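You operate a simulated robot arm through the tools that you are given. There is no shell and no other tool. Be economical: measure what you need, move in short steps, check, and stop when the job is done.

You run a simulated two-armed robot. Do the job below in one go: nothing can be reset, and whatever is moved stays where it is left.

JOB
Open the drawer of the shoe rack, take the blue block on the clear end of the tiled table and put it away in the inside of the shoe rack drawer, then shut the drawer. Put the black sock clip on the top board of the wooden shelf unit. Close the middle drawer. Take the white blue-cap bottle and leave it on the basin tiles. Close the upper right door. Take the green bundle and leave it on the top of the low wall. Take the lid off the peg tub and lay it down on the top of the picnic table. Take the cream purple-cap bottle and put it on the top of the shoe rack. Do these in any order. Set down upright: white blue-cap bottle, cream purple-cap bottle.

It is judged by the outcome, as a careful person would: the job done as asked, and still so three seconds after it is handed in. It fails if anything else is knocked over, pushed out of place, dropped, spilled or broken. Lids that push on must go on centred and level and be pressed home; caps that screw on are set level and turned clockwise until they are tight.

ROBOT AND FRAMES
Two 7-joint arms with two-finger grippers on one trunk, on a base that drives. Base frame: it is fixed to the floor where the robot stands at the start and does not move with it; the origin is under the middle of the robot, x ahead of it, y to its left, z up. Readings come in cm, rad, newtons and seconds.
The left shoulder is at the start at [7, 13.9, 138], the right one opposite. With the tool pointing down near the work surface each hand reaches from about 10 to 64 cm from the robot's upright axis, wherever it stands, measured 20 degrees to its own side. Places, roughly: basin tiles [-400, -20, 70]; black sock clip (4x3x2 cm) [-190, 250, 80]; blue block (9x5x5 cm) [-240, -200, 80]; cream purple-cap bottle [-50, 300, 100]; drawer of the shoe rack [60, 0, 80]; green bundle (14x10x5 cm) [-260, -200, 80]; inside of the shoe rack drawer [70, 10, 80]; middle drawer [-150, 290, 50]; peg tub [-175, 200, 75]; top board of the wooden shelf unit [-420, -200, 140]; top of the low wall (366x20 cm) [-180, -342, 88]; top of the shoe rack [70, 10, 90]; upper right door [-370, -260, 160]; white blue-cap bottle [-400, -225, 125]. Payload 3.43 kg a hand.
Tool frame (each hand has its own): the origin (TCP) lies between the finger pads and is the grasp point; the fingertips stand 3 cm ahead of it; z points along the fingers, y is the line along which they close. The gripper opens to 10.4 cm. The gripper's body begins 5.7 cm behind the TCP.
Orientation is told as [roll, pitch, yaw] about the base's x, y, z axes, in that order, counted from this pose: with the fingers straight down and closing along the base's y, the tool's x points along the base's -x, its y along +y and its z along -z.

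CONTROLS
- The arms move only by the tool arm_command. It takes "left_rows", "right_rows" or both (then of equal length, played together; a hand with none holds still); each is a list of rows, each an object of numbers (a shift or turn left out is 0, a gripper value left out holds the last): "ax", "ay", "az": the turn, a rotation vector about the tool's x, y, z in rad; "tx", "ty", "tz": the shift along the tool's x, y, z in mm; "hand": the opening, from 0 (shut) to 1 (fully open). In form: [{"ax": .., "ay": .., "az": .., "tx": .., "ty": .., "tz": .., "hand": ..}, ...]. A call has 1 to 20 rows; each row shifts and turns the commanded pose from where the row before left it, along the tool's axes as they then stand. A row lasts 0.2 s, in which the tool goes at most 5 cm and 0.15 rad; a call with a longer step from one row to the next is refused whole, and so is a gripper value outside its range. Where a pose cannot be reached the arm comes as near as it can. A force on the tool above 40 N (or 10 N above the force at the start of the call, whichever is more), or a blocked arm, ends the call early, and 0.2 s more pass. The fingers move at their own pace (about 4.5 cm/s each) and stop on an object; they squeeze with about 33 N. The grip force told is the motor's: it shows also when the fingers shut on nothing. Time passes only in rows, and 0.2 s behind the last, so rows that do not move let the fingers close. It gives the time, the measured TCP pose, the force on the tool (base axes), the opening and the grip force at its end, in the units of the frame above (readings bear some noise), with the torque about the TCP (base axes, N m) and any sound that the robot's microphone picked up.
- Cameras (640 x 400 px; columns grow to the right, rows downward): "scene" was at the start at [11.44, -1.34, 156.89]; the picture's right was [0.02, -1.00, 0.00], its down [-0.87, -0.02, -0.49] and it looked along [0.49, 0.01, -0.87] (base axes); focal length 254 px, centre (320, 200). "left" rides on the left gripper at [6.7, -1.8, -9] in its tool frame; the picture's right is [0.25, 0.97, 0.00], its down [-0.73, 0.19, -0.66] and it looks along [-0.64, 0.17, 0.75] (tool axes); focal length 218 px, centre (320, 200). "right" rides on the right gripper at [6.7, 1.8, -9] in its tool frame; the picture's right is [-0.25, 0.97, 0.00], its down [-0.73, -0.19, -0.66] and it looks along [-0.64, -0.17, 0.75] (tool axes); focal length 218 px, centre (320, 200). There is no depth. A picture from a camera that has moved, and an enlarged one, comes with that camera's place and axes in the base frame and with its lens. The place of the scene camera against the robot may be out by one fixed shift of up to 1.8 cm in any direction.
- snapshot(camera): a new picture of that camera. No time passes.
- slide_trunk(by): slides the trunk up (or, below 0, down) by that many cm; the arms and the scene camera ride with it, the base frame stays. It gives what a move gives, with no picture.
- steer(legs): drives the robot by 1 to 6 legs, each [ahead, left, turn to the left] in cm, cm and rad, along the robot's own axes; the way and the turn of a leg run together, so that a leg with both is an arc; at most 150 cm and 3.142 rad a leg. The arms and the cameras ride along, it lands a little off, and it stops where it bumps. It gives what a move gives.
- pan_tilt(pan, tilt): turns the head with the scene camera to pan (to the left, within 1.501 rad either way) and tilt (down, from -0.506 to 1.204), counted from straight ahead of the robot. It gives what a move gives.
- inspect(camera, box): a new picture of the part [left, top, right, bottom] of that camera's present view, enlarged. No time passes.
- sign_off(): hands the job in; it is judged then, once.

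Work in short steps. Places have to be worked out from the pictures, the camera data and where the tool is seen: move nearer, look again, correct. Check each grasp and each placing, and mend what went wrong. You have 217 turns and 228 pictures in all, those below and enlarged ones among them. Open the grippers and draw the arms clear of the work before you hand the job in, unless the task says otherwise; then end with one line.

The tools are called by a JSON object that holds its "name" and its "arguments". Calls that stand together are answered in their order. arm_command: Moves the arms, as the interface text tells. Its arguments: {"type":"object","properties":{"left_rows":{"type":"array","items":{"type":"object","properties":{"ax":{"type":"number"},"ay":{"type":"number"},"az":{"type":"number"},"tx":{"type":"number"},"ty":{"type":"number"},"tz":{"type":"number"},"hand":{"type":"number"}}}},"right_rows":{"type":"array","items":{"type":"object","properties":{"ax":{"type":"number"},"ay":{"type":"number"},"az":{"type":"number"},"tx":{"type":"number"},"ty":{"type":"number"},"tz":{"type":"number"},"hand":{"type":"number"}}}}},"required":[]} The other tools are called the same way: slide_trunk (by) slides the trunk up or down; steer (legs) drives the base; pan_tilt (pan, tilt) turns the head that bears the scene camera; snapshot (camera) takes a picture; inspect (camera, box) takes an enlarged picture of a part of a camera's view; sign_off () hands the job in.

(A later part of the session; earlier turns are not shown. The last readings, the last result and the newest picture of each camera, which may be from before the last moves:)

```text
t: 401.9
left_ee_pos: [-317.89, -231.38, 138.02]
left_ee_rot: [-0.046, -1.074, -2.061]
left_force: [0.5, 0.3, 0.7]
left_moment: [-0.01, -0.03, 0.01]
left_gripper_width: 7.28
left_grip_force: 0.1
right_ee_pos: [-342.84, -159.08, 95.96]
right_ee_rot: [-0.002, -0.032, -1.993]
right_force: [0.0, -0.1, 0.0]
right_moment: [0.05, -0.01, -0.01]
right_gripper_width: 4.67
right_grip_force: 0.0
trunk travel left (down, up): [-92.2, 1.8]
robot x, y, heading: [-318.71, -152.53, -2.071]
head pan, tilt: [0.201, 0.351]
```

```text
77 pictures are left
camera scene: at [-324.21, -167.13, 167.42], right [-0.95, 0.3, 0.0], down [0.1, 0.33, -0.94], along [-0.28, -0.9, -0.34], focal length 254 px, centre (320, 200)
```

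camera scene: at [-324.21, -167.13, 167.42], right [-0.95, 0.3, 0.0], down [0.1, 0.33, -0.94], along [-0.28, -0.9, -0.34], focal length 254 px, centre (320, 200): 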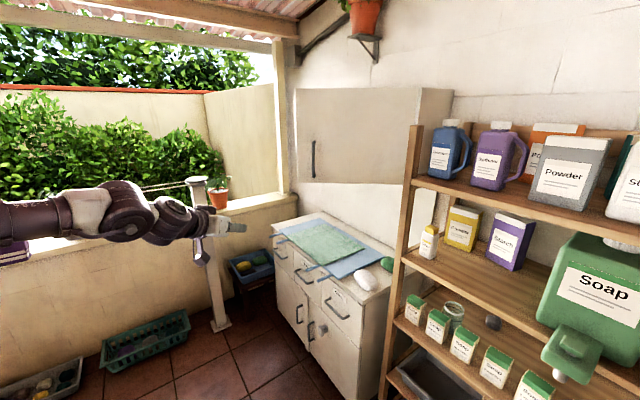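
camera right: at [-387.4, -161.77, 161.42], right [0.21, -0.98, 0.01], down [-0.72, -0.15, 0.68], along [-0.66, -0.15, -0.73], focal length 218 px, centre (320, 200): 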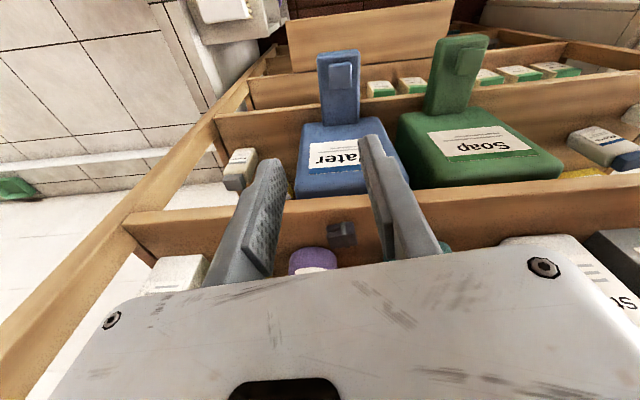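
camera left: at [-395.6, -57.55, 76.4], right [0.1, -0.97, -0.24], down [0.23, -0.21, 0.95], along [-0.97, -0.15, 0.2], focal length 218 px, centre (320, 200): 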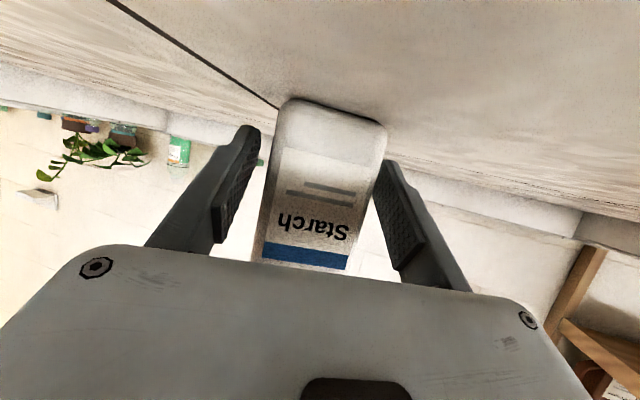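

{"name": "inspect", "arguments": {"camera": "scene", "box": [270, 70, 470, 210]}}

```text
2.86 times, centred on (370, 140) of scene
camera zoom: at [-324.21, -167.13, 167.42], right [-0.95, 0.3, 0.0], down [0.1, 0.33, -0.94], along [-0.28, -0.9, -0.34], focal length 726 px, centre (177, 371)
```

zoom: 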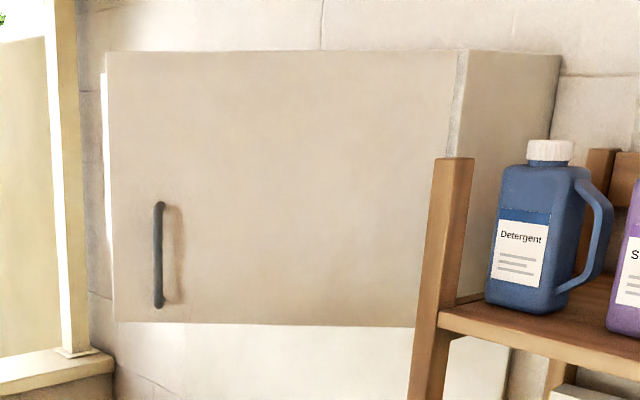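

The door is hinged at ~(-389.5,-251), free edge ~(-344.6,-265), z 140–174, ~50° open. I bring the left hand in to 20 cm left, raise it, close the fingers, and position the robot.

{"name": "slide_trunk", "arguments": {"by": 1.5}}

{"name": "arm_command", "arguments": {"left_rows": [{"ty": -30, "hand": 0}, {"ty": -30}, {"ty": -30}, {"ty": -30}, {"ty": -30}, {"ty": -30}, {"tx": -22, "tz": -12}, {"tx": -22, "tz": -12}, {"tx": -22, "tz": -12}, {"tx": -22, "tz": -12}]}}

{"name": "steer", "arguments": {"legs": [[0, 0, -0.25], [26, 0, 0], [0, 33, 0]]}}

{"name": "pan_tilt", "arguments": {"pan": 0.3, "tilt": 0.35}}

{"name": "snapshot", "arguments": {"camera": "scene"}}

```text
t: 402.5
left_ee_pos: [-317.86, -231.45, 139.5]
left_ee_rot: [-0.048, -1.074, -2.061]
left_force: [0.3, -0.2, -0.5]
left_moment: [-0.02, 0.01, 0.01]
left_gripper_width: 7.28
left_grip_force: 0.1
right_ee_pos: [-342.72, -159.06, 97.39]
right_ee_rot: [-0.003, -0.033, -1.993]
right_force: [0.2, 0.1, 0.8]
right_moment: [0.02, -0.03, -0.01]
right_gripper_width: 4.68
right_grip_force: 0.0
trunk travel left (down, up): [-93.7, 0.3]
robot x, y, heading: [-319.2, -152.26, -2.069]
head pan, tilt: [0.201, 0.351]
```

```text
t: 404.7
left_ee_pos: [-333.08, -222.36, 150.05]
left_ee_rot: [-0.045, -1.072, -2.062]
left_force: [0.2, 0.5, -0.7]
left_moment: [-0.05, -0.04, -0.01]
left_gripper_width: 0.0
left_grip_force: 33.2
right_ee_pos: [-342.68, -159.07, 97.5]
right_ee_rot: [-0.001, -0.032, -1.994]
right_force: [0.1, 0.4, 0.3]
right_moment: [0.02, -0.02, 0.03]
right_gripper_width: 4.69
right_grip_force: 0.1
trunk travel left (down, up): [-93.7, 0.3]
robot x, y, heading: [-318.45, -152.21, -2.071]
head pan, tilt: [0.201, 0.351]
```

```text
t: 409.2
left_ee_pos: [-345.39, -257.65, 150.06]
left_ee_rot: [-0.04, -1.073, -2.329]
left_force: [-0.4, 0.3, 0.3]
left_moment: [0.02, 0.02, 0.02]
left_gripper_width: 0.01
left_grip_force: 33.3
right_ee_pos: [-337.98, -194.01, 97.31]
right_ee_rot: [0.0, -0.033, -2.257]
right_force: [-0.8, 0.4, 0.0]
right_moment: [0.0, -0.01, -0.01]
right_gripper_width: 4.68
right_grip_force: 0.0
trunk travel left (down, up): [-93.7, 0.3]
robot x, y, heading: [-313.19, -194.18, -2.34]
head pan, tilt: [0.201, 0.351]
```

```text
t: 409.9
left_ee_pos: [-345.32, -257.96, 150.09]
left_ee_rot: [-0.044, -1.073, -2.326]
left_force: [-0.1, 0.2, 0.4]
left_moment: [0.03, 0.04, 0.01]
left_gripper_width: 0.01
left_grip_force: 32.9
right_ee_pos: [-337.93, -194.22, 97.35]
right_ee_rot: [-0.002, -0.034, -2.256]
right_force: [0.5, -0.1, -0.1]
right_moment: [0.01, -0.03, -0.02]
right_gripper_width: 4.7
right_grip_force: 0.2
trunk travel left (down, up): [-93.7, 0.3]
robot x, y, heading: [-313.04, -193.63, -2.33]
head pan, tilt: [0.3, 0.351]
```

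```text
75 pictures are left
camera scene: at [-320.98, -207.26, 168.93], right [-0.89, 0.45, 0.0], down [0.15, 0.31, -0.94], along [-0.42, -0.84, -0.34], focal length 254 px, centre (320, 200)
```

scene: 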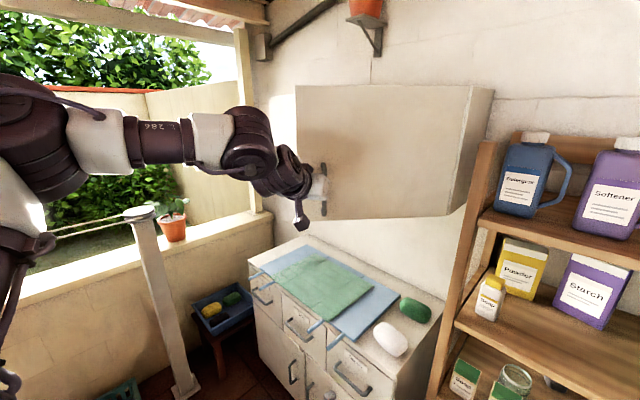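

The fingertips are near the handle area. Drive ahead to push.

{"name": "steer", "arguments": {"legs": [[12, 0, 0]]}}

{"name": "snapshot", "arguments": {"camera": "scene"}}

```text
t: 411.2
left_ee_pos: [-353.19, -266.34, 150.44]
left_ee_rot: [-0.047, -1.08, -2.325]
left_force: [1.0, -0.6, 0.6]
left_moment: [-0.03, -0.04, 0.0]
left_gripper_width: 0.0
left_grip_force: 32.9
right_ee_pos: [-346.04, -202.71, 97.45]
right_ee_rot: [-0.001, -0.036, -2.256]
right_force: [1.2, 0.8, 0.8]
right_moment: [0.0, 0.0, 0.02]
right_gripper_width: 4.68
right_grip_force: 0.0
trunk travel left (down, up): [-93.7, 0.3]
robot x, y, heading: [-321.57, -202.4, -2.337]
head pan, tilt: [0.3, 0.351]
```

```text
74 pictures are left
camera scene: at [-328.88, -215.66, 168.99], right [-0.89, 0.45, 0.0], down [0.15, 0.3, -0.94], along [-0.42, -0.84, -0.34], focal length 254 px, centre (320, 200)
```

scene: 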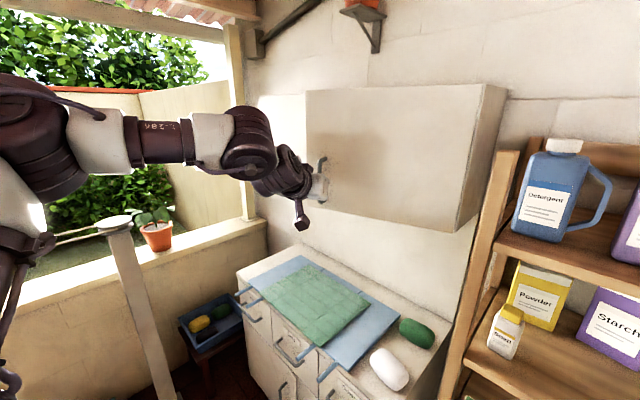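

The door is swinging shut (the left door's front now shows behind it). Continue.

{"name": "steer", "arguments": {"legs": [[12, 0, 0]]}}

{"name": "snapshot", "arguments": {"camera": "scene"}}

```text
t: 412.4
left_ee_pos: [-361.3, -275.03, 150.38]
left_ee_rot: [-0.046, -1.079, -2.32]
left_force: [-0.7, 0.4, 0.3]
left_moment: [0.01, 0.02, 0.0]
left_gripper_width: 0.0
left_grip_force: 32.9
right_ee_pos: [-354.31, -211.39, 97.4]
right_ee_rot: [-0.003, -0.037, -2.252]
right_force: [-0.3, 1.1, 0.4]
right_moment: [-0.03, 0.04, 0.02]
right_gripper_width: 4.69
right_grip_force: 0.1
trunk travel left (down, up): [-93.7, 0.3]
robot x, y, heading: [-329.75, -211.74, -2.332]
head pan, tilt: [0.3, 0.351]
```

```text
73 pictures are left
camera scene: at [-337.15, -224.35, 168.99], right [-0.9, 0.44, 0.0], down [0.15, 0.3, -0.94], along [-0.42, -0.84, -0.34], focal length 254 px, centre (320, 200)
```

scene: 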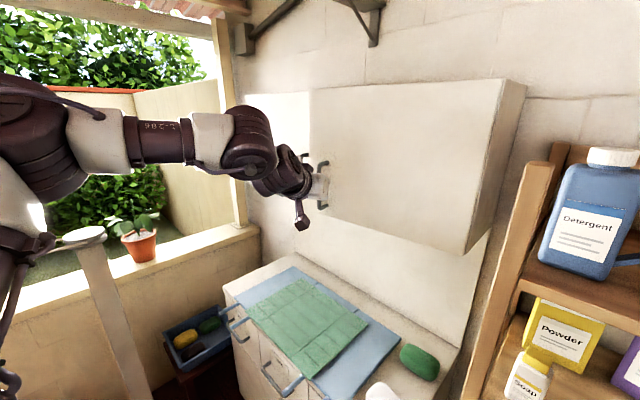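

{"name": "steer", "arguments": {"legs": [[10, 0, 0]]}}

{"name": "snapshot", "arguments": {"camera": "scene"}}

```text
t: 413.6
left_ee_pos: [-368.04, -282.16, 150.63]
left_ee_rot: [-0.049, -1.08, -2.32]
left_force: [0.4, 0.9, 0.1]
left_moment: [0.02, 0.0, 0.0]
left_gripper_width: 0.0
left_grip_force: 33.0
right_ee_pos: [-361.11, -218.73, 97.49]
right_ee_rot: [-0.001, -0.038, -2.254]
right_force: [1.1, -0.7, -0.1]
right_moment: [-0.05, 0.06, 0.02]
right_gripper_width: 4.66
right_grip_force: 0.1
trunk travel left (down, up): [-93.7, 0.3]
robot x, y, heading: [-336.61, -218.52, -2.331]
head pan, tilt: [0.3, 0.351]
```

```text
72 pictures are left
camera scene: at [-343.91, -231.46, 169.02], right [-0.9, 0.44, 0.0], down [0.15, 0.3, -0.94], along [-0.42, -0.84, -0.34], focal length 254 px, centre (320, 200)
```

scene: 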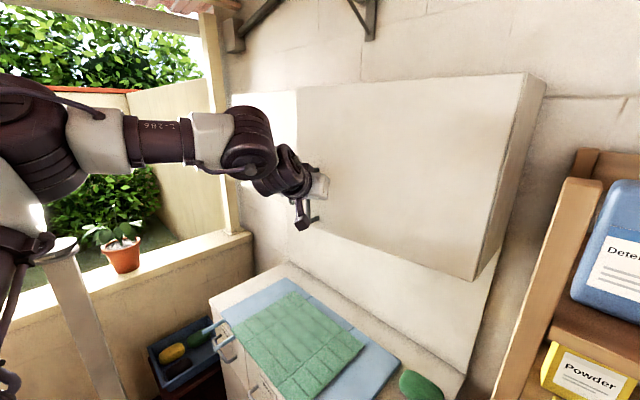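

{"name": "steer", "arguments": {"legs": [[7, 0, 0]]}}

{"name": "snapshot", "arguments": {"camera": "scene"}}

```text
t: 414.6
left_ee_pos: [-372.67, -287.01, 150.72]
left_ee_rot: [-0.047, -1.084, -2.32]
left_force: [0.5, 0.7, 0.9]
left_moment: [0.02, 0.02, -0.03]
left_gripper_width: 0.0
left_grip_force: 32.9
right_ee_pos: [-365.8, -223.58, 97.6]
right_ee_rot: [-0.003, -0.038, -2.252]
right_force: [0.2, 1.0, 0.8]
right_moment: [-0.06, 0.05, 0.03]
right_gripper_width: 4.67
right_grip_force: 0.1
trunk travel left (down, up): [-93.7, 0.3]
robot x, y, heading: [-341.36, -223.98, -2.329]
head pan, tilt: [0.3, 0.351]
```

```text
71 pictures are left
camera scene: at [-348.47, -236.34, 169.04], right [-0.9, 0.44, 0.0], down [0.15, 0.3, -0.94], along [-0.42, -0.84, -0.34], focal length 254 px, centre (320, 200)
```

scene: 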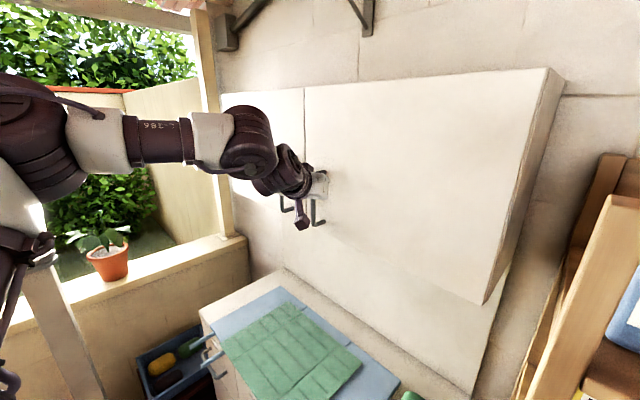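

Looks flush; give a small final push to feel resistance.

{"name": "arm_command", "arguments": {"left_rows": [{"tz": 8, "tx": -4}, {"tz": 8, "tx": -4}, {"tz": 8, "tx": -4}, {"tz": 8, "tx": -4}]}}

{"name": "inspect", "arguments": {"camera": "scene", "box": [200, 50, 400, 250]}}

```text
t: 415.6
left_ee_pos: [-375.87, -289.96, 150.33]
left_ee_rot: [-0.043, -1.078, -2.325]
left_force: [-0.7, 6.6, 0.2]
left_moment: [-0.08, 0.02, 0.08]
left_gripper_width: 0.0
left_grip_force: 33.5
right_ee_pos: [-366.17, -223.66, 97.36]
right_ee_rot: [0.0, -0.033, -2.251]
right_force: [-0.3, 0.2, 0.4]
right_moment: [-0.02, 0.03, -0.03]
right_gripper_width: 4.68
right_grip_force: 0.0
trunk travel left (down, up): [-93.7, 0.3]
robot x, y, heading: [-341.51, -223.75, -2.328]
head pan, tilt: [0.3, 0.351]
```

```text
2.00 times, centred on (300, 150) of scene
camera zoom: at [-349.28, -236.73, 168.96], right [-0.9, 0.44, 0.0], down [0.15, 0.31, -0.94], along [-0.42, -0.84, -0.34], focal length 508 px, centre (360, 300)
```

zoom: 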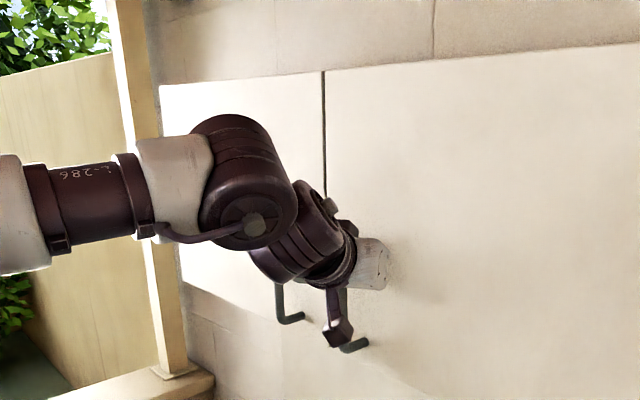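

Door is closed flush. Back off, then move left into the open area south of the tiled table.

{"name": "steer", "arguments": {"legs": [[-8, 0, 0], [0, 62, 0]]}}

{"name": "pan_tilt", "arguments": {"pan": -0.1, "tilt": 0.4}}

{"name": "snapshot", "arguments": {"camera": "scene"}}

{"name": "pan_tilt", "arguments": {"pan": 1.2, "tilt": 0.7}}

{"name": "snapshot", "arguments": {"camera": "scene"}}

```text
t: 419.7
left_ee_pos: [-327.02, -326.82, 150.17]
left_ee_rot: [-0.046, -1.078, -2.338]
left_force: [-0.1, -0.5, -0.1]
left_moment: [-0.02, -0.04, 0.04]
left_gripper_width: 0.0
left_grip_force: 33.0
right_ee_pos: [-316.37, -260.73, 97.42]
right_ee_rot: [-0.001, -0.031, -2.266]
right_force: [-0.4, 0.1, -0.2]
right_moment: [0.01, -0.02, 0.01]
right_gripper_width: 4.66
right_grip_force: 0.0
trunk travel left (down, up): [-93.7, 0.3]
robot x, y, heading: [-291.69, -261.24, -2.343]
head pan, tilt: [0.3, 0.351]
```

```text
t: 420.6
left_ee_pos: [-326.91, -326.99, 150.15]
left_ee_rot: [-0.051, -1.077, -2.333]
left_force: [-0.4, -0.3, 0.2]
left_moment: [-0.03, -0.03, -0.03]
left_gripper_width: 0.0
left_grip_force: 32.7
right_ee_pos: [-316.23, -260.83, 97.37]
right_ee_rot: [-0.001, -0.03, -2.265]
right_force: [0.2, 0.2, 0.1]
right_moment: [0.0, 0.02, 0.0]
right_gripper_width: 4.69
right_grip_force: 0.0
trunk travel left (down, up): [-93.7, 0.3]
robot x, y, heading: [-291.54, -260.59, -2.342]
head pan, tilt: [-0.099, 0.4]
```

```text
69 pictures are left
camera scene: at [-302.31, -271.95, 168.48], right [-0.64, 0.77, 0.0], down [0.3, 0.25, -0.92], along [-0.71, -0.59, -0.39], focal length 254 px, centre (320, 200)
```

scene: 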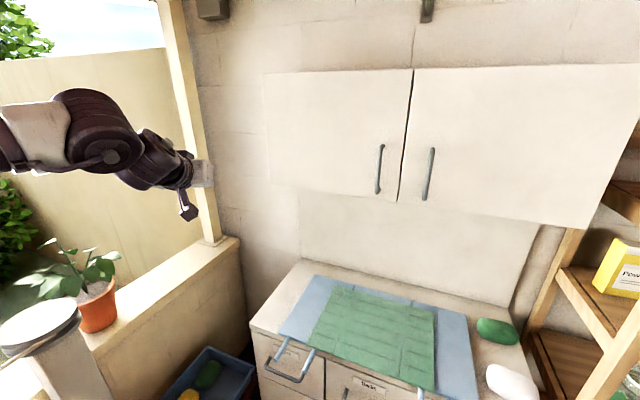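

```text
t: 422.1
left_ee_pos: [-326.98, -326.93, 150.18]
left_ee_rot: [-0.049, -1.077, -2.334]
left_force: [-0.9, 0.5, 1.1]
left_moment: [0.0, -0.02, 0.02]
left_gripper_width: 0.01
left_grip_force: 33.2
right_ee_pos: [-316.31, -260.85, 97.39]
right_ee_rot: [-0.002, -0.03, -2.265]
right_force: [-0.4, 0.0, 0.3]
right_moment: [-0.02, -0.01, 0.0]
right_gripper_width: 4.67
right_grip_force: 0.1
trunk travel left (down, up): [-93.7, 0.3]
robot x, y, heading: [-291.38, -260.58, -2.346]
head pan, tilt: [1.201, 0.7]
```

```text
68 pictures are left
camera scene: at [-291.76, -273.67, 165.79], right [-0.91, -0.41, 0.0], down [-0.27, 0.59, -0.77], along [0.32, -0.7, -0.64], focal length 254 px, centre (320, 200)
```

scene: 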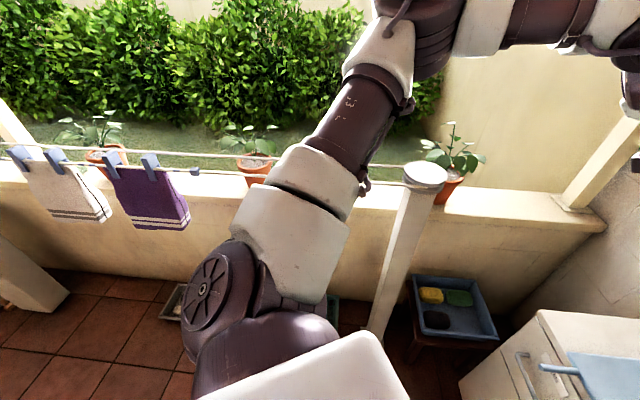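

Doors are flush. A clothesline runs along the wall here; I turn left to survey the wall top for a reachable clear spot.

{"name": "steer", "arguments": {"legs": [[0, 0, 1.1]]}}

{"name": "pan_tilt", "arguments": {"pan": 0.0, "tilt": 0.4}}

{"name": "snapshot", "arguments": {"camera": "scene"}}

{"name": "pan_tilt", "arguments": {"pan": 1.0, "tilt": 0.4}}

{"name": "snapshot", "arguments": {"camera": "scene"}}

```text
t: 425.2
left_ee_pos: [-249.25, -322.82, 150.06]
left_ee_rot: [-0.049, -1.078, -1.245]
left_force: [-0.4, 0.1, -0.8]
left_moment: [0.01, -0.01, -0.04]
left_gripper_width: 0.01
left_grip_force: 32.9
right_ee_pos: [-303.03, -282.75, 97.34]
right_ee_rot: [-0.002, -0.03, -1.173]
right_force: [0.4, -0.3, 0.2]
right_moment: [-0.02, 0.0, -0.01]
right_gripper_width: 4.69
right_grip_force: 0.1
trunk travel left (down, up): [-93.7, 0.3]
robot x, y, heading: [-291.51, -260.87, -1.257]
head pan, tilt: [1.201, 0.7]
```

```text
t: 426.6
left_ee_pos: [-249.25, -322.84, 150.17]
left_ee_rot: [-0.048, -1.076, -1.245]
left_force: [-0.2, 0.2, 0.5]
left_moment: [0.0, 0.0, 0.0]
left_gripper_width: 0.0
left_grip_force: 33.1
right_ee_pos: [-302.98, -282.76, 97.41]
right_ee_rot: [0.0, -0.03, -1.173]
right_force: [-0.3, -0.3, -0.7]
right_moment: [-0.04, -0.02, -0.05]
right_gripper_width: 4.68
right_grip_force: 0.0
trunk travel left (down, up): [-93.7, 0.3]
robot x, y, heading: [-291.76, -260.64, -1.256]
head pan, tilt: [0.0, 0.4]
```

```text
67 pictures are left
camera scene: at [-287.3, -275.91, 168.47], right [-0.95, -0.31, 0.0], down [-0.12, 0.37, -0.92], along [0.29, -0.88, -0.39], focal length 254 px, centre (320, 200)
```

scene: 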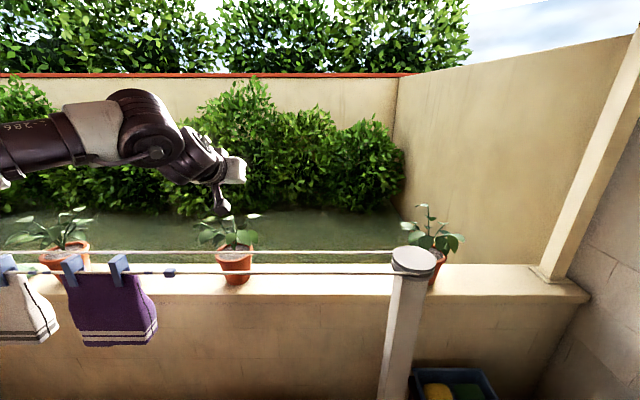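

```text
t: 427.9
left_ee_pos: [-249.32, -322.87, 150.25]
left_ee_rot: [-0.049, -1.078, -1.245]
left_force: [0.4, -0.1, 1.0]
left_moment: [-0.04, 0.01, 0.0]
left_gripper_width: 0.0
left_grip_force: 32.7
right_ee_pos: [-303.06, -282.75, 97.39]
right_ee_rot: [-0.002, -0.03, -1.174]
right_force: [0.6, 0.6, 0.6]
right_moment: [-0.01, 0.02, 0.02]
right_gripper_width: 4.69
right_grip_force: 0.1
trunk travel left (down, up): [-93.7, 0.3]
robot x, y, heading: [-291.01, -260.66, -1.257]
head pan, tilt: [1.0, 0.4]
```

```text
66 pictures are left
camera scene: at [-281.23, -269.45, 168.48], right [-0.25, -0.97, 0.0], down [-0.38, 0.1, -0.92], along [0.89, -0.23, -0.39], focal length 254 px, centre (320, 200)
```

scene: 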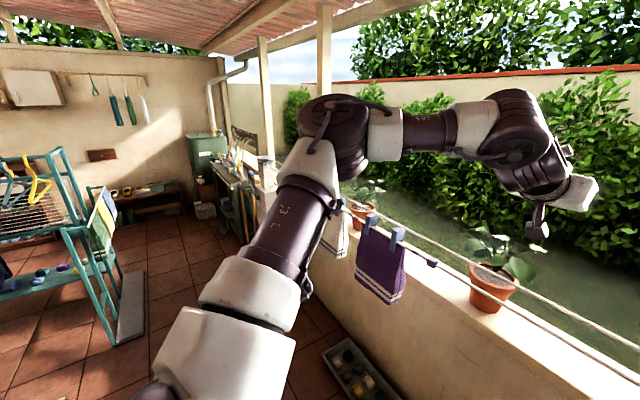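

The wall stretch west of the post is free of ropes: spot about [-331, -386]. I'll carry the bundle in the right hand (long stretch) and the block in the left. Re-orient the left hand downward, then face the table.

{"name": "arm_command", "arguments": {"left_rows": [{"tx": 26, "ay": 0.134}, {"tx": 26, "ay": 0.134}, {"tx": 26, "ay": 0.134}, {"tx": 26, "ay": 0.134}, {"tx": 26, "ay": 0.134}, {"tx": 26, "ay": 0.134}, {"tx": 26, "ay": 0.134}, {"tx": 26, "ay": 0.134}, {}]}}

{"name": "steer", "arguments": {"legs": [[0, 0, 3.14]]}}

{"name": "pan_tilt", "arguments": {"pan": -0.5, "tilt": 0.8}}

{"name": "snapshot", "arguments": {"camera": "scene"}}

```text
t: 429.9
left_ee_pos: [-252.17, -302.33, 136.57]
left_ee_rot: [-0.025, -0.008, -1.285]
left_force: [0.1, -0.7, -0.1]
left_moment: [0.01, -0.03, 0.01]
left_gripper_width: 0.02
left_grip_force: 33.9
left hand out of reach, approached as far as the arm can: row 3, 4, 5, 6, 7, 8
right_ee_pos: [-303.08, -282.84, 97.44]
right_ee_rot: [-0.001, -0.03, -1.175]
right_force: [0.3, 0.3, -0.3]
right_moment: [-0.01, 0.02, 0.01]
right_gripper_width: 4.69
right_grip_force: 0.1
trunk travel left (down, up): [-93.7, 0.3]
robot x, y, heading: [-291.43, -260.73, -1.253]
head pan, tilt: [1.0, 0.4]
```

```text
t: 437.7
left_ee_pos: [-331.53, -220.02, 136.64]
left_ee_rot: [-0.025, -0.009, 1.871]
left_force: [-0.2, 0.5, 0.9]
left_moment: [-0.02, -0.01, 0.0]
left_gripper_width: 0.0
left_grip_force: 32.9
right_ee_pos: [-280.45, -238.66, 97.43]
right_ee_rot: [-0.003, -0.03, 1.983]
right_force: [0.0, -0.3, 0.1]
right_moment: [0.0, 0.02, 0.0]
right_gripper_width: 4.67
right_grip_force: 0.1
trunk travel left (down, up): [-93.7, 0.3]
robot x, y, heading: [-291.52, -260.71, 1.908]
head pan, tilt: [1.0, 0.4]
```

```text
t: 439.3
left_ee_pos: [-331.6, -219.93, 136.62]
left_ee_rot: [-0.028, -0.009, 1.871]
left_force: [-0.5, 0.1, 0.3]
left_moment: [0.0, 0.02, -0.01]
left_gripper_width: 0.0
left_grip_force: 32.6
right_ee_pos: [-280.41, -238.79, 97.3]
right_ee_rot: [-0.002, -0.03, 1.983]
right_force: [0.0, -0.5, -0.2]
right_moment: [-0.01, -0.01, 0.01]
right_gripper_width: 4.66
right_grip_force: 0.1
trunk travel left (down, up): [-93.7, 0.3]
robot x, y, heading: [-291.43, -260.66, 1.903]
head pan, tilt: [-0.499, 0.799]
```

```text
65 pictures are left
camera scene: at [-292.07, -249.64, 164.97], right [0.99, -0.17, 0.0], down [-0.12, -0.71, -0.7], along [0.12, 0.69, -0.72], focal length 254 px, centre (320, 200)
```

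scene: 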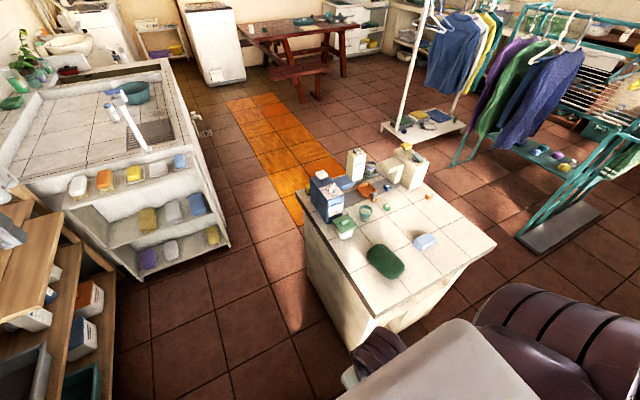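

Bundle at ~[-260.5, -206], block at ~[-241.6, -200]. Shift right to line up the right hand with the bundle, then extend it.

{"name": "steer", "arguments": {"legs": [[-6, -30, 0]]}}

{"name": "arm_command", "arguments": {"right_rows": [{"tx": -30, "hand": 1.0}, {"tx": -30}, {"tx": -30}, {"tx": -30}, {"tx": -30}, {"tx": -30}, {"tx": -30}, {"tx": -30}]}}

{"name": "snapshot", "arguments": {"camera": "right"}}

{"name": "snapshot", "arguments": {"camera": "scene"}}

```text
t: 441.3
left_ee_pos: [-301.35, -215.79, 136.54]
left_ee_rot: [-0.028, -0.006, 1.872]
left_force: [-0.3, -0.6, 0.2]
left_moment: [-0.01, -0.04, -0.02]
left_gripper_width: 0.0
left_grip_force: 32.7
right_ee_pos: [-250.25, -234.61, 97.24]
right_ee_rot: [-0.004, -0.03, 1.982]
right_force: [-0.3, 0.3, 0.1]
right_moment: [0.01, -0.05, -0.01]
right_gripper_width: 4.69
right_grip_force: 0.0
trunk travel left (down, up): [-93.7, 0.3]
robot x, y, heading: [-261.48, -256.9, 1.908]
head pan, tilt: [-0.499, 0.799]
```

```text
t: 443.1
left_ee_pos: [-301.21, -215.7, 136.62]
left_ee_rot: [-0.026, -0.008, 1.87]
left_force: [0.8, -0.7, 0.3]
left_moment: [-0.01, 0.01, 0.03]
left_gripper_width: 0.02
left_grip_force: 33.1
right_ee_pos: [-259.69, -212.51, 98.23]
right_ee_rot: [0.0, -0.027, 1.98]
right_force: [1.1, 0.2, 0.1]
right_moment: [0.0, -0.02, 0.02]
right_gripper_width: 10.39
right_grip_force: 0.0
trunk travel left (down, up): [-93.7, 0.3]
robot x, y, heading: [-260.84, -256.73, 1.901]
head pan, tilt: [-0.499, 0.799]
```

```text
64 pictures are left
camera right: at [-258.62, -219.6, 106.92], right [-0.99, -0.15, 0.01], down [-0.11, 0.73, 0.68], along [-0.11, 0.67, -0.74], focal length 218 px, centre (320, 200)
```

right: 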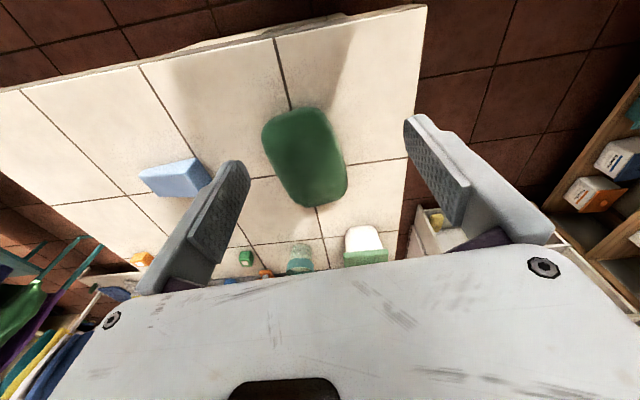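

```text
63 pictures are left
camera scene: at [-261.77, -245.3, 164.95], right [0.99, -0.17, 0.0], down [-0.12, -0.71, -0.7], along [0.12, 0.69, -0.72], focal length 254 px, centre (320, 200)
```

scene: 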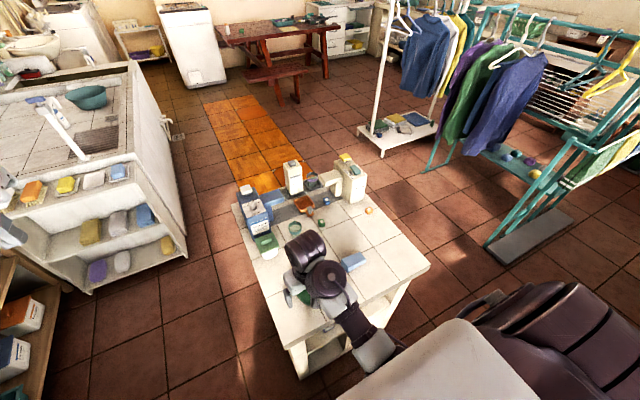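

The bundle's short axis is aligned with the closing axis. Move over it, lower to just above, and check centring.

{"name": "arm_command", "arguments": {"right_rows": [{"tx": -25, "ty": -12, "az": -0.05}, {"tx": -25, "ty": -12}, {"tx": -23, "ty": -13}, {"tz": 20}, {"tz": 20}, {"tz": 10}, {}]}}

{"name": "snapshot", "arguments": {"camera": "right"}}

```text
t: 444.7
left_ee_pos: [-300.95, -215.76, 136.6]
left_ee_rot: [-0.026, -0.007, 1.872]
left_force: [-0.3, -0.3, -0.4]
left_moment: [-0.04, 0.0, -0.01]
left_gripper_width: 0.02
left_grip_force: 33.1
right_ee_pos: [-259.49, -204.43, 93.5]
right_ee_rot: [-0.004, -0.03, 2.032]
right_force: [0.2, -0.3, -0.4]
right_moment: [-0.03, -0.01, -0.01]
right_gripper_width: 10.41
right_grip_force: 0.1
trunk travel left (down, up): [-93.7, 0.3]
robot x, y, heading: [-261.01, -256.85, 1.905]
head pan, tilt: [-0.499, 0.799]
```

```text
62 pictures are left
camera right: at [-258.01, -211.48, 102.11], right [-0.98, -0.2, 0.0], down [-0.15, 0.72, 0.68], along [-0.14, 0.66, -0.73], focal length 218 px, centre (320, 200)
```

right: 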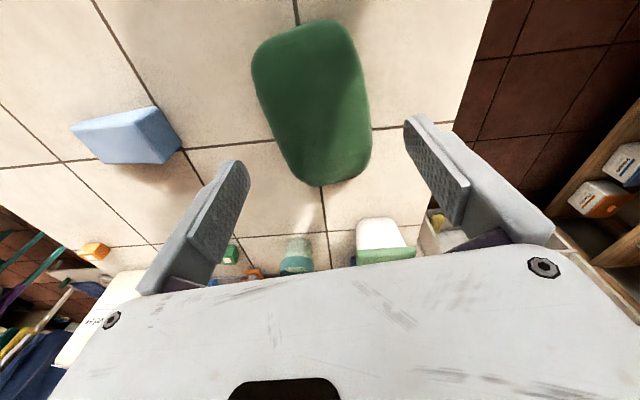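

Well centred (width ~9 cm). Descend around it and close.

{"name": "arm_command", "arguments": {"right_rows": [{"tx": 4, "ty": -4}, {"tz": 25}, {"tz": 25}, {"tz": 20}, {"tz": 10}, {"tz": 8}, {"tz": 8}]}}

{"name": "snapshot", "arguments": {"camera": "right"}}

```text
t: 446.3
left_ee_pos: [-301.13, -216.04, 136.68]
left_ee_rot: [-0.026, -0.009, 1.872]
left_force: [0.9, 0.5, 0.2]
left_moment: [0.02, -0.02, 0.0]
left_gripper_width: 0.0
left_grip_force: 33.2
right_ee_pos: [-259.02, -204.36, 84.05]
right_ee_rot: [-0.004, -0.035, 2.031]
right_force: [-1.4, 0.5, 6.5]
right_moment: [-0.17, 0.29, 0.04]
right_gripper_width: 10.33
right_grip_force: 0.0
trunk travel left (down, up): [-93.7, 0.3]
robot x, y, heading: [-261.11, -257.06, 1.904]
head pan, tilt: [-0.499, 0.799]
```

```text
61 pictures are left
camera right: at [-257.61, -211.46, 92.65], right [-0.98, -0.2, 0.01], down [-0.15, 0.72, 0.68], along [-0.14, 0.67, -0.73], focal length 218 px, centre (320, 200)
```

right: 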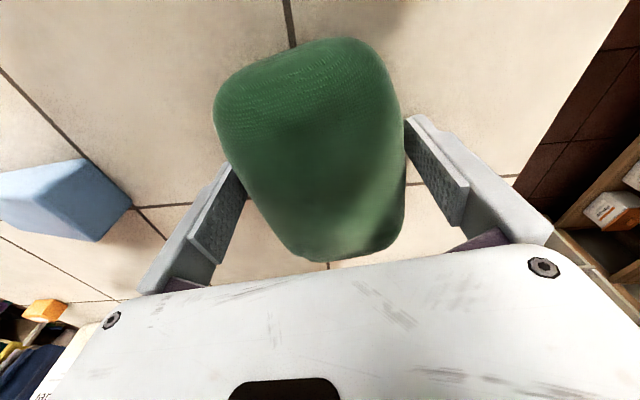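

Fingers straddle the bundle with tips at the tile. Close and lift.

{"name": "arm_command", "arguments": {"right_rows": [{"tz": -3, "hand": 0}, {}, {}, {}, {}]}}

{"name": "arm_command", "arguments": {"right_rows": [{"tz": -15}, {"tz": -25}, {"tz": -25}, {"tz": -25}, {"tz": -25}, {"tz": -20}]}}

{"name": "snapshot", "arguments": {"camera": "right"}}

```text
t: 447.5
left_ee_pos: [-300.99, -215.81, 136.69]
left_ee_rot: [-0.027, -0.009, 1.871]
left_force: [-0.2, -0.4, -0.4]
left_moment: [0.0, 0.03, -0.01]
left_gripper_width: 0.02
left_grip_force: 32.9
right_ee_pos: [-259.0, -204.19, 84.13]
right_ee_rot: [-0.006, -0.03, 2.031]
right_force: [-0.3, 0.4, -1.5]
right_moment: [0.0, -0.05, 0.03]
right_gripper_width: 8.98
right_grip_force: 33.0
trunk travel left (down, up): [-93.7, 0.3]
robot x, y, heading: [-260.96, -256.52, 1.902]
head pan, tilt: [-0.499, 0.799]
```

```text
t: 448.9
left_ee_pos: [-301.15, -215.81, 136.64]
left_ee_rot: [-0.025, -0.007, 1.869]
left_force: [-0.3, -0.9, -0.4]
left_moment: [0.01, 0.01, -0.03]
left_gripper_width: 0.01
left_grip_force: 33.2
right_ee_pos: [-258.97, -204.69, 97.63]
right_ee_rot: [-0.003, -0.03, 2.032]
right_force: [0.7, 0.1, -1.1]
right_moment: [0.0, -0.01, 0.0]
right_gripper_width: 8.97
right_grip_force: 33.3
trunk travel left (down, up): [-93.7, 0.3]
robot x, y, heading: [-261.22, -256.8, 1.906]
head pan, tilt: [-0.499, 0.799]
```

```text
60 pictures are left
camera right: at [-257.53, -211.76, 106.35], right [-0.98, -0.2, 0.0], down [-0.15, 0.72, 0.68], along [-0.14, 0.66, -0.73], focal length 218 px, centre (320, 200)
```

right: 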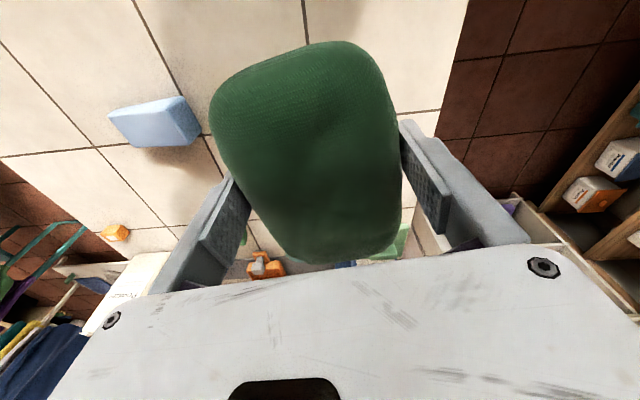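

Bundle held. Retract the right hand, then shift right to bring the left hand over the blue block.

{"name": "arm_command", "arguments": {"right_rows": [{"tx": 30}, {"tx": 30}, {"tx": 30}, {"tx": 30}, {"tx": 30}, {"tx": 30}, {"tx": 30}, {"tx": 30}, {"tx": 30}], "left_rows": [{"hand": 0.75}, {}, {}, {}, {}, {}, {}, {}, {}]}}

{"name": "steer", "arguments": {"legs": [[-5, -61, 0]]}}

{"name": "snapshot", "arguments": {"camera": "left"}}

{"name": "pan_tilt", "arguments": {"pan": 0.2, "tilt": 0.9}}

{"name": "snapshot", "arguments": {"camera": "scene"}}

```text
t: 450.9
left_ee_pos: [-301.05, -216.08, 136.69]
left_ee_rot: [-0.027, -0.009, 1.872]
left_force: [0.2, -0.9, 0.4]
left_moment: [0.03, 0.0, 0.01]
left_gripper_width: 7.8
left_grip_force: 0.1
right_ee_pos: [-246.94, -229.04, 96.81]
right_ee_rot: [-0.003, -0.03, 2.032]
right_force: [0.8, -0.5, -1.1]
right_moment: [0.01, 0.0, 0.0]
right_gripper_width: 8.99
right_grip_force: 32.9
trunk travel left (down, up): [-93.7, 0.3]
robot x, y, heading: [-260.71, -256.55, 1.902]
head pan, tilt: [-0.499, 0.799]
```

```text
t: 454.3
left_ee_pos: [-242.78, -200.91, 136.62]
left_ee_rot: [-0.027, -0.008, 1.866]
left_force: [0.3, -0.5, -0.3]
left_moment: [-0.01, 0.02, 0.01]
left_gripper_width: 7.81
left_grip_force: 0.1
right_ee_pos: [-188.47, -214.46, 96.94]
right_ee_rot: [-0.003, -0.032, 2.023]
right_force: [-0.1, -0.7, -1.2]
right_moment: [-0.01, 0.01, 0.0]
right_gripper_width: 8.96
right_grip_force: 33.2
trunk travel left (down, up): [-93.7, 0.3]
robot x, y, heading: [-202.75, -242.12, 1.903]
head pan, tilt: [-0.499, 0.799]
```

```text
59 pictures are left
camera left: at [-239.29, -206.91, 145.7], right [-0.85, -0.52, -0.03], down [-0.41, 0.63, 0.66], along [-0.33, 0.57, -0.75], focal length 218 px, centre (320, 200)
```

left: 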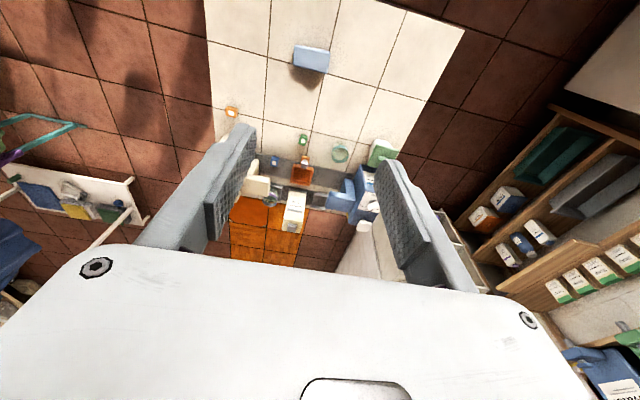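

```text
t: 455.4
left_ee_pos: [-242.6, -200.99, 136.61]
left_ee_rot: [-0.026, -0.008, 1.868]
left_force: [0.8, -0.9, -0.2]
left_moment: [0.01, 0.0, 0.01]
left_gripper_width: 7.8
left_grip_force: 0.0
right_ee_pos: [-188.47, -214.3, 96.82]
right_ee_rot: [-0.003, -0.031, 2.025]
right_force: [0.3, 0.1, -0.9]
right_moment: [0.02, 0.0, 0.01]
right_gripper_width: 8.96
right_grip_force: 33.0
trunk travel left (down, up): [-93.7, 0.3]
robot x, y, heading: [-202.74, -241.96, 1.898]
head pan, tilt: [0.201, 0.901]
```

```text
58 pictures are left
camera scene: at [-208.45, -232.28, 164.18], right [0.87, 0.5, 0.0], down [0.39, -0.68, -0.62], along [-0.31, 0.54, -0.78], focal length 254 px, centre (320, 200)
```

scene: 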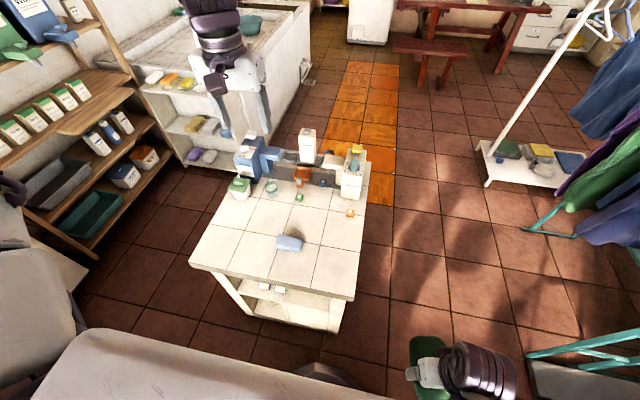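

Block at ~[-240.8, -197.3], long axis roughly along the closing axis. Turn the left hand by -76° to grip it across 5 cm, and lower the trunk 25 cm.

{"name": "arm_command", "arguments": {"left_rows": [{"az": 0.133}, {"az": 0.133}, {"az": 0.133}, {"az": 0.133}, {"az": 0.133}, {"az": 0.133}, {"az": 0.133}, {"az": 0.133}, {"az": 0.133}, {"az": 0.133}]}}

{"name": "slide_trunk", "arguments": {"by": -25}}

{"name": "snapshot", "arguments": {"camera": "left"}}

```text
t: 457.6
left_ee_pos: [-242.57, -200.9, 136.76]
left_ee_rot: [0.0, -0.027, 0.533]
left_force: [0.3, -0.4, 0.1]
left_moment: [0.03, 0.02, 0.0]
left_gripper_width: 7.82
left_grip_force: 0.0
right_ee_pos: [-188.49, -214.3, 96.72]
right_ee_rot: [-0.003, -0.028, 2.024]
right_force: [0.3, 0.3, -1.3]
right_moment: [-0.01, 0.0, -0.03]
right_gripper_width: 8.93
right_grip_force: 33.1
trunk travel left (down, up): [-93.7, 0.3]
robot x, y, heading: [-203.03, -242.44, 1.895]
head pan, tilt: [0.201, 0.901]
```

```text
t: 460.2
left_ee_pos: [-242.53, -200.93, 111.65]
left_ee_rot: [0.001, -0.026, 0.534]
left_force: [0.3, 0.5, 0.1]
left_moment: [0.0, 0.01, -0.01]
left_gripper_width: 7.78
left_grip_force: 0.1
right_ee_pos: [-188.37, -214.35, 71.75]
right_ee_rot: [-0.005, -0.029, 2.023]
right_force: [-0.2, 0.7, -1.0]
right_moment: [-0.01, -0.02, -0.02]
right_gripper_width: 8.96
right_grip_force: 32.8
trunk travel left (down, up): [-68.7, 25.3]
robot x, y, heading: [-203.0, -242.34, 1.902]
head pan, tilt: [0.201, 0.901]
```

```text
57 pictures are left
camera left: at [-247.66, -205.89, 120.54], right [-0.71, 0.7, -0.01], down [0.52, 0.53, 0.68], along [0.48, 0.48, -0.74], focal length 218 px, centre (320, 200)
```

left: 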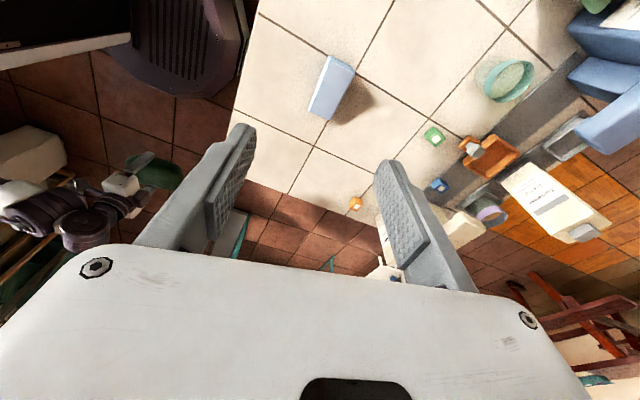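

Block at ~[-242, -197.5], long axis azimuth ~22°. Align, centre, and lower 19 cm.

{"name": "arm_command", "arguments": {"left_rows": [{"az": 0.075}, {"az": 0.075}, {"tx": -17, "ty": 15}, {"ty": 15}]}}

{"name": "slide_trunk", "arguments": {"by": -19}}

{"name": "snapshot", "arguments": {"camera": "left"}}

```text
t: 461.2
left_ee_pos: [-242.82, -200.23, 110.5]
left_ee_rot: [0.008, -0.029, 0.385]
left_force: [0.3, -0.1, -0.7]
left_moment: [-0.03, -0.01, 0.0]
left_gripper_width: 7.81
left_grip_force: 0.0
left hand out of reach, approached as far as the arm can: row 3, 4
right_ee_pos: [-188.51, -214.4, 71.81]
right_ee_rot: [-0.002, -0.028, 2.025]
right_force: [-0.7, 0.5, -1.3]
right_moment: [-0.02, -0.01, 0.0]
right_gripper_width: 8.94
right_grip_force: 32.7
trunk travel left (down, up): [-68.7, 25.3]
robot x, y, heading: [-202.95, -242.08, 1.902]
head pan, tilt: [0.201, 0.901]
```

```text
t: 463.3
left_ee_pos: [-242.81, -200.13, 91.51]
left_ee_rot: [0.01, -0.029, 0.383]
left_force: [0.7, 0.4, 0.9]
left_moment: [-0.01, -0.01, 0.0]
left_gripper_width: 7.81
left_grip_force: 0.0
right_ee_pos: [-188.39, -214.38, 52.83]
right_ee_rot: [-0.003, -0.029, 2.026]
right_force: [0.3, -0.1, -0.9]
right_moment: [0.0, -0.02, 0.0]
right_gripper_width: 8.93
right_grip_force: 32.5
trunk travel left (down, up): [-49.7, 44.3]
robot x, y, heading: [-202.97, -242.0, 1.894]
head pan, tilt: [0.201, 0.901]
```

```text
56 pictures are left
camera left: at [-248.55, -204.39, 100.38], right [-0.6, 0.8, 0.0], down [0.59, 0.44, 0.68], along [0.54, 0.41, -0.73], focal length 218 px, centre (320, 200)
```

left: 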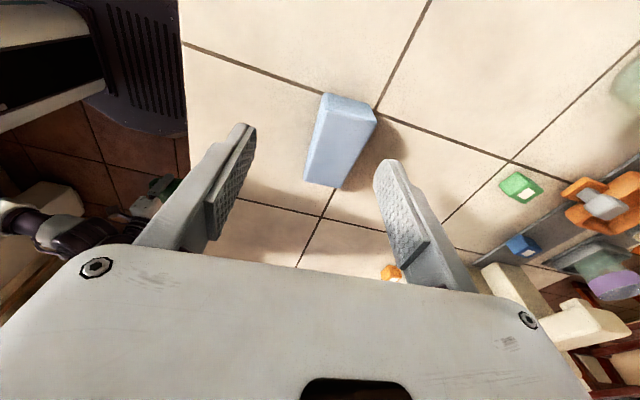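

Block is 2 cm off along +y; correct with the base, then lower and grasp.

{"name": "steer", "arguments": {"legs": [[2, -0.4, 0]]}}

{"name": "slide_trunk", "arguments": {"by": -5.5}}

{"name": "snapshot", "arguments": {"camera": "left"}}

```text
t: 464.1
left_ee_pos: [-242.98, -198.23, 91.39]
left_ee_rot: [0.007, -0.027, 0.387]
left_force: [-0.1, -0.4, -0.1]
left_moment: [-0.04, 0.0, 0.02]
left_gripper_width: 7.79
left_grip_force: 0.1
right_ee_pos: [-188.66, -212.31, 52.68]
right_ee_rot: [-0.001, -0.03, 2.027]
right_force: [-0.7, 0.2, -1.5]
right_moment: [0.0, -0.01, 0.01]
right_gripper_width: 8.94
right_grip_force: 32.9
trunk travel left (down, up): [-49.7, 44.3]
robot x, y, heading: [-203.01, -239.81, 1.896]
head pan, tilt: [0.201, 0.901]
```

```text
t: 465.0
left_ee_pos: [-243.03, -198.18, 85.98]
left_ee_rot: [0.008, -0.03, 0.387]
left_force: [-1.2, 0.4, -0.1]
left_moment: [-0.03, -0.01, 0.03]
left_gripper_width: 7.81
left_grip_force: 0.0
right_ee_pos: [-188.67, -212.34, 47.15]
right_ee_rot: [-0.004, -0.031, 2.026]
right_force: [0.6, 0.0, -0.4]
right_moment: [-0.02, 0.01, 0.02]
right_gripper_width: 8.98
right_grip_force: 33.0
trunk travel left (down, up): [-44.2, 49.8]
robot x, y, heading: [-203.47, -240.15, 1.903]
head pan, tilt: [0.201, 0.901]
```

```text
55 pictures are left
camera left: at [-248.82, -202.42, 94.87], right [-0.6, 0.8, 0.0], down [0.59, 0.44, 0.68], along [0.54, 0.41, -0.73], focal length 218 px, centre (320, 200)
```

left: 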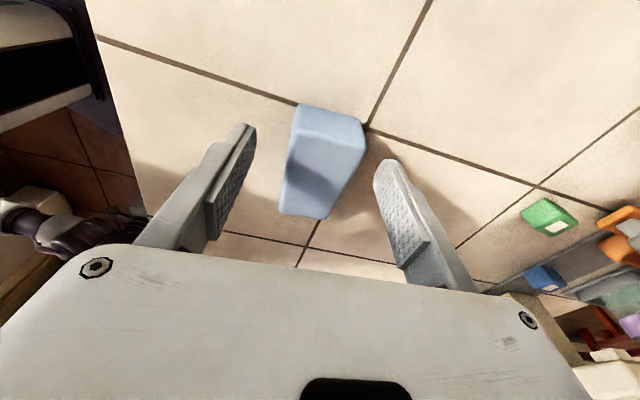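

Block is between the fingers. Lower 1.2 cm, close and lift.

{"name": "slide_trunk", "arguments": {"by": -1.2}}

{"name": "arm_command", "arguments": {"left_rows": [{"hand": 0}, {}, {}, {}, {}]}}

{"name": "slide_trunk", "arguments": {"by": 40}}

{"name": "snapshot", "arguments": {"camera": "left"}}

```text
t: 465.6
left_ee_pos: [-243.02, -198.16, 84.78]
left_ee_rot: [0.009, -0.03, 0.385]
left_force: [0.5, -0.6, 0.1]
left_moment: [0.0, -0.02, -0.01]
left_gripper_width: 7.82
left_grip_force: 0.1
right_ee_pos: [-188.72, -212.49, 46.04]
right_ee_rot: [-0.004, -0.03, 2.026]
right_force: [-0.5, -0.3, -1.1]
right_moment: [0.02, 0.0, -0.02]
right_gripper_width: 8.96
right_grip_force: 32.9
trunk travel left (down, up): [-43.0, 51.0]
robot x, y, heading: [-203.32, -239.87, 1.9]
head pan, tilt: [0.201, 0.901]
```

```text
t: 466.8
left_ee_pos: [-243.12, -198.12, 84.73]
left_ee_rot: [0.008, -0.029, 0.386]
left_force: [-0.3, 0.1, 0.2]
left_moment: [-0.05, 0.01, 0.0]
left_gripper_width: 4.31
left_grip_force: 32.9
right_ee_pos: [-188.76, -212.31, 46.07]
right_ee_rot: [-0.004, -0.03, 2.027]
right_force: [1.0, 0.8, -0.6]
right_moment: [0.0, 0.0, 0.01]
right_gripper_width: 8.95
right_grip_force: 33.4
trunk travel left (down, up): [-43.0, 51.0]
robot x, y, heading: [-203.17, -240.25, 1.892]
head pan, tilt: [0.201, 0.901]
```

```text
t: 470.6
left_ee_pos: [-242.95, -198.12, 124.73]
left_ee_rot: [0.005, -0.029, 0.385]
left_force: [0.1, 0.0, -1.7]
left_moment: [-0.03, 0.02, 0.0]
left_gripper_width: 4.29
left_grip_force: 33.0
right_ee_pos: [-188.75, -212.41, 86.16]
right_ee_rot: [-0.002, -0.03, 2.026]
right_force: [-0.3, -0.7, -0.6]
right_moment: [-0.01, -0.01, 0.02]
right_gripper_width: 8.94
right_grip_force: 32.6
trunk travel left (down, up): [-83.0, 11.0]
robot x, y, heading: [-203.09, -240.18, 1.896]
head pan, tilt: [0.201, 0.901]
```

```text
54 pictures are left
camera left: at [-248.83, -202.4, 133.65], right [-0.6, 0.8, 0.0], down [0.59, 0.44, 0.68], along [0.54, 0.41, -0.73], focal length 218 px, centre (320, 200)
```

left: 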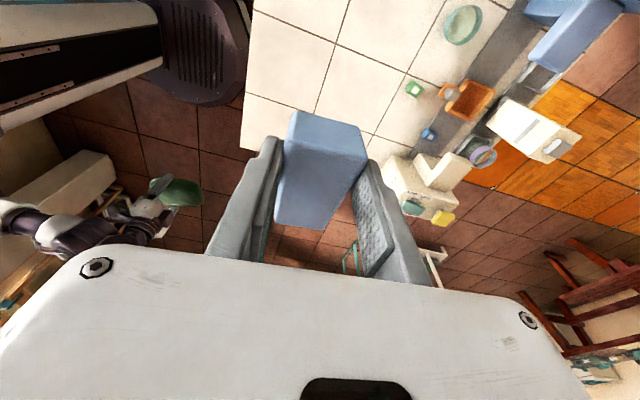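

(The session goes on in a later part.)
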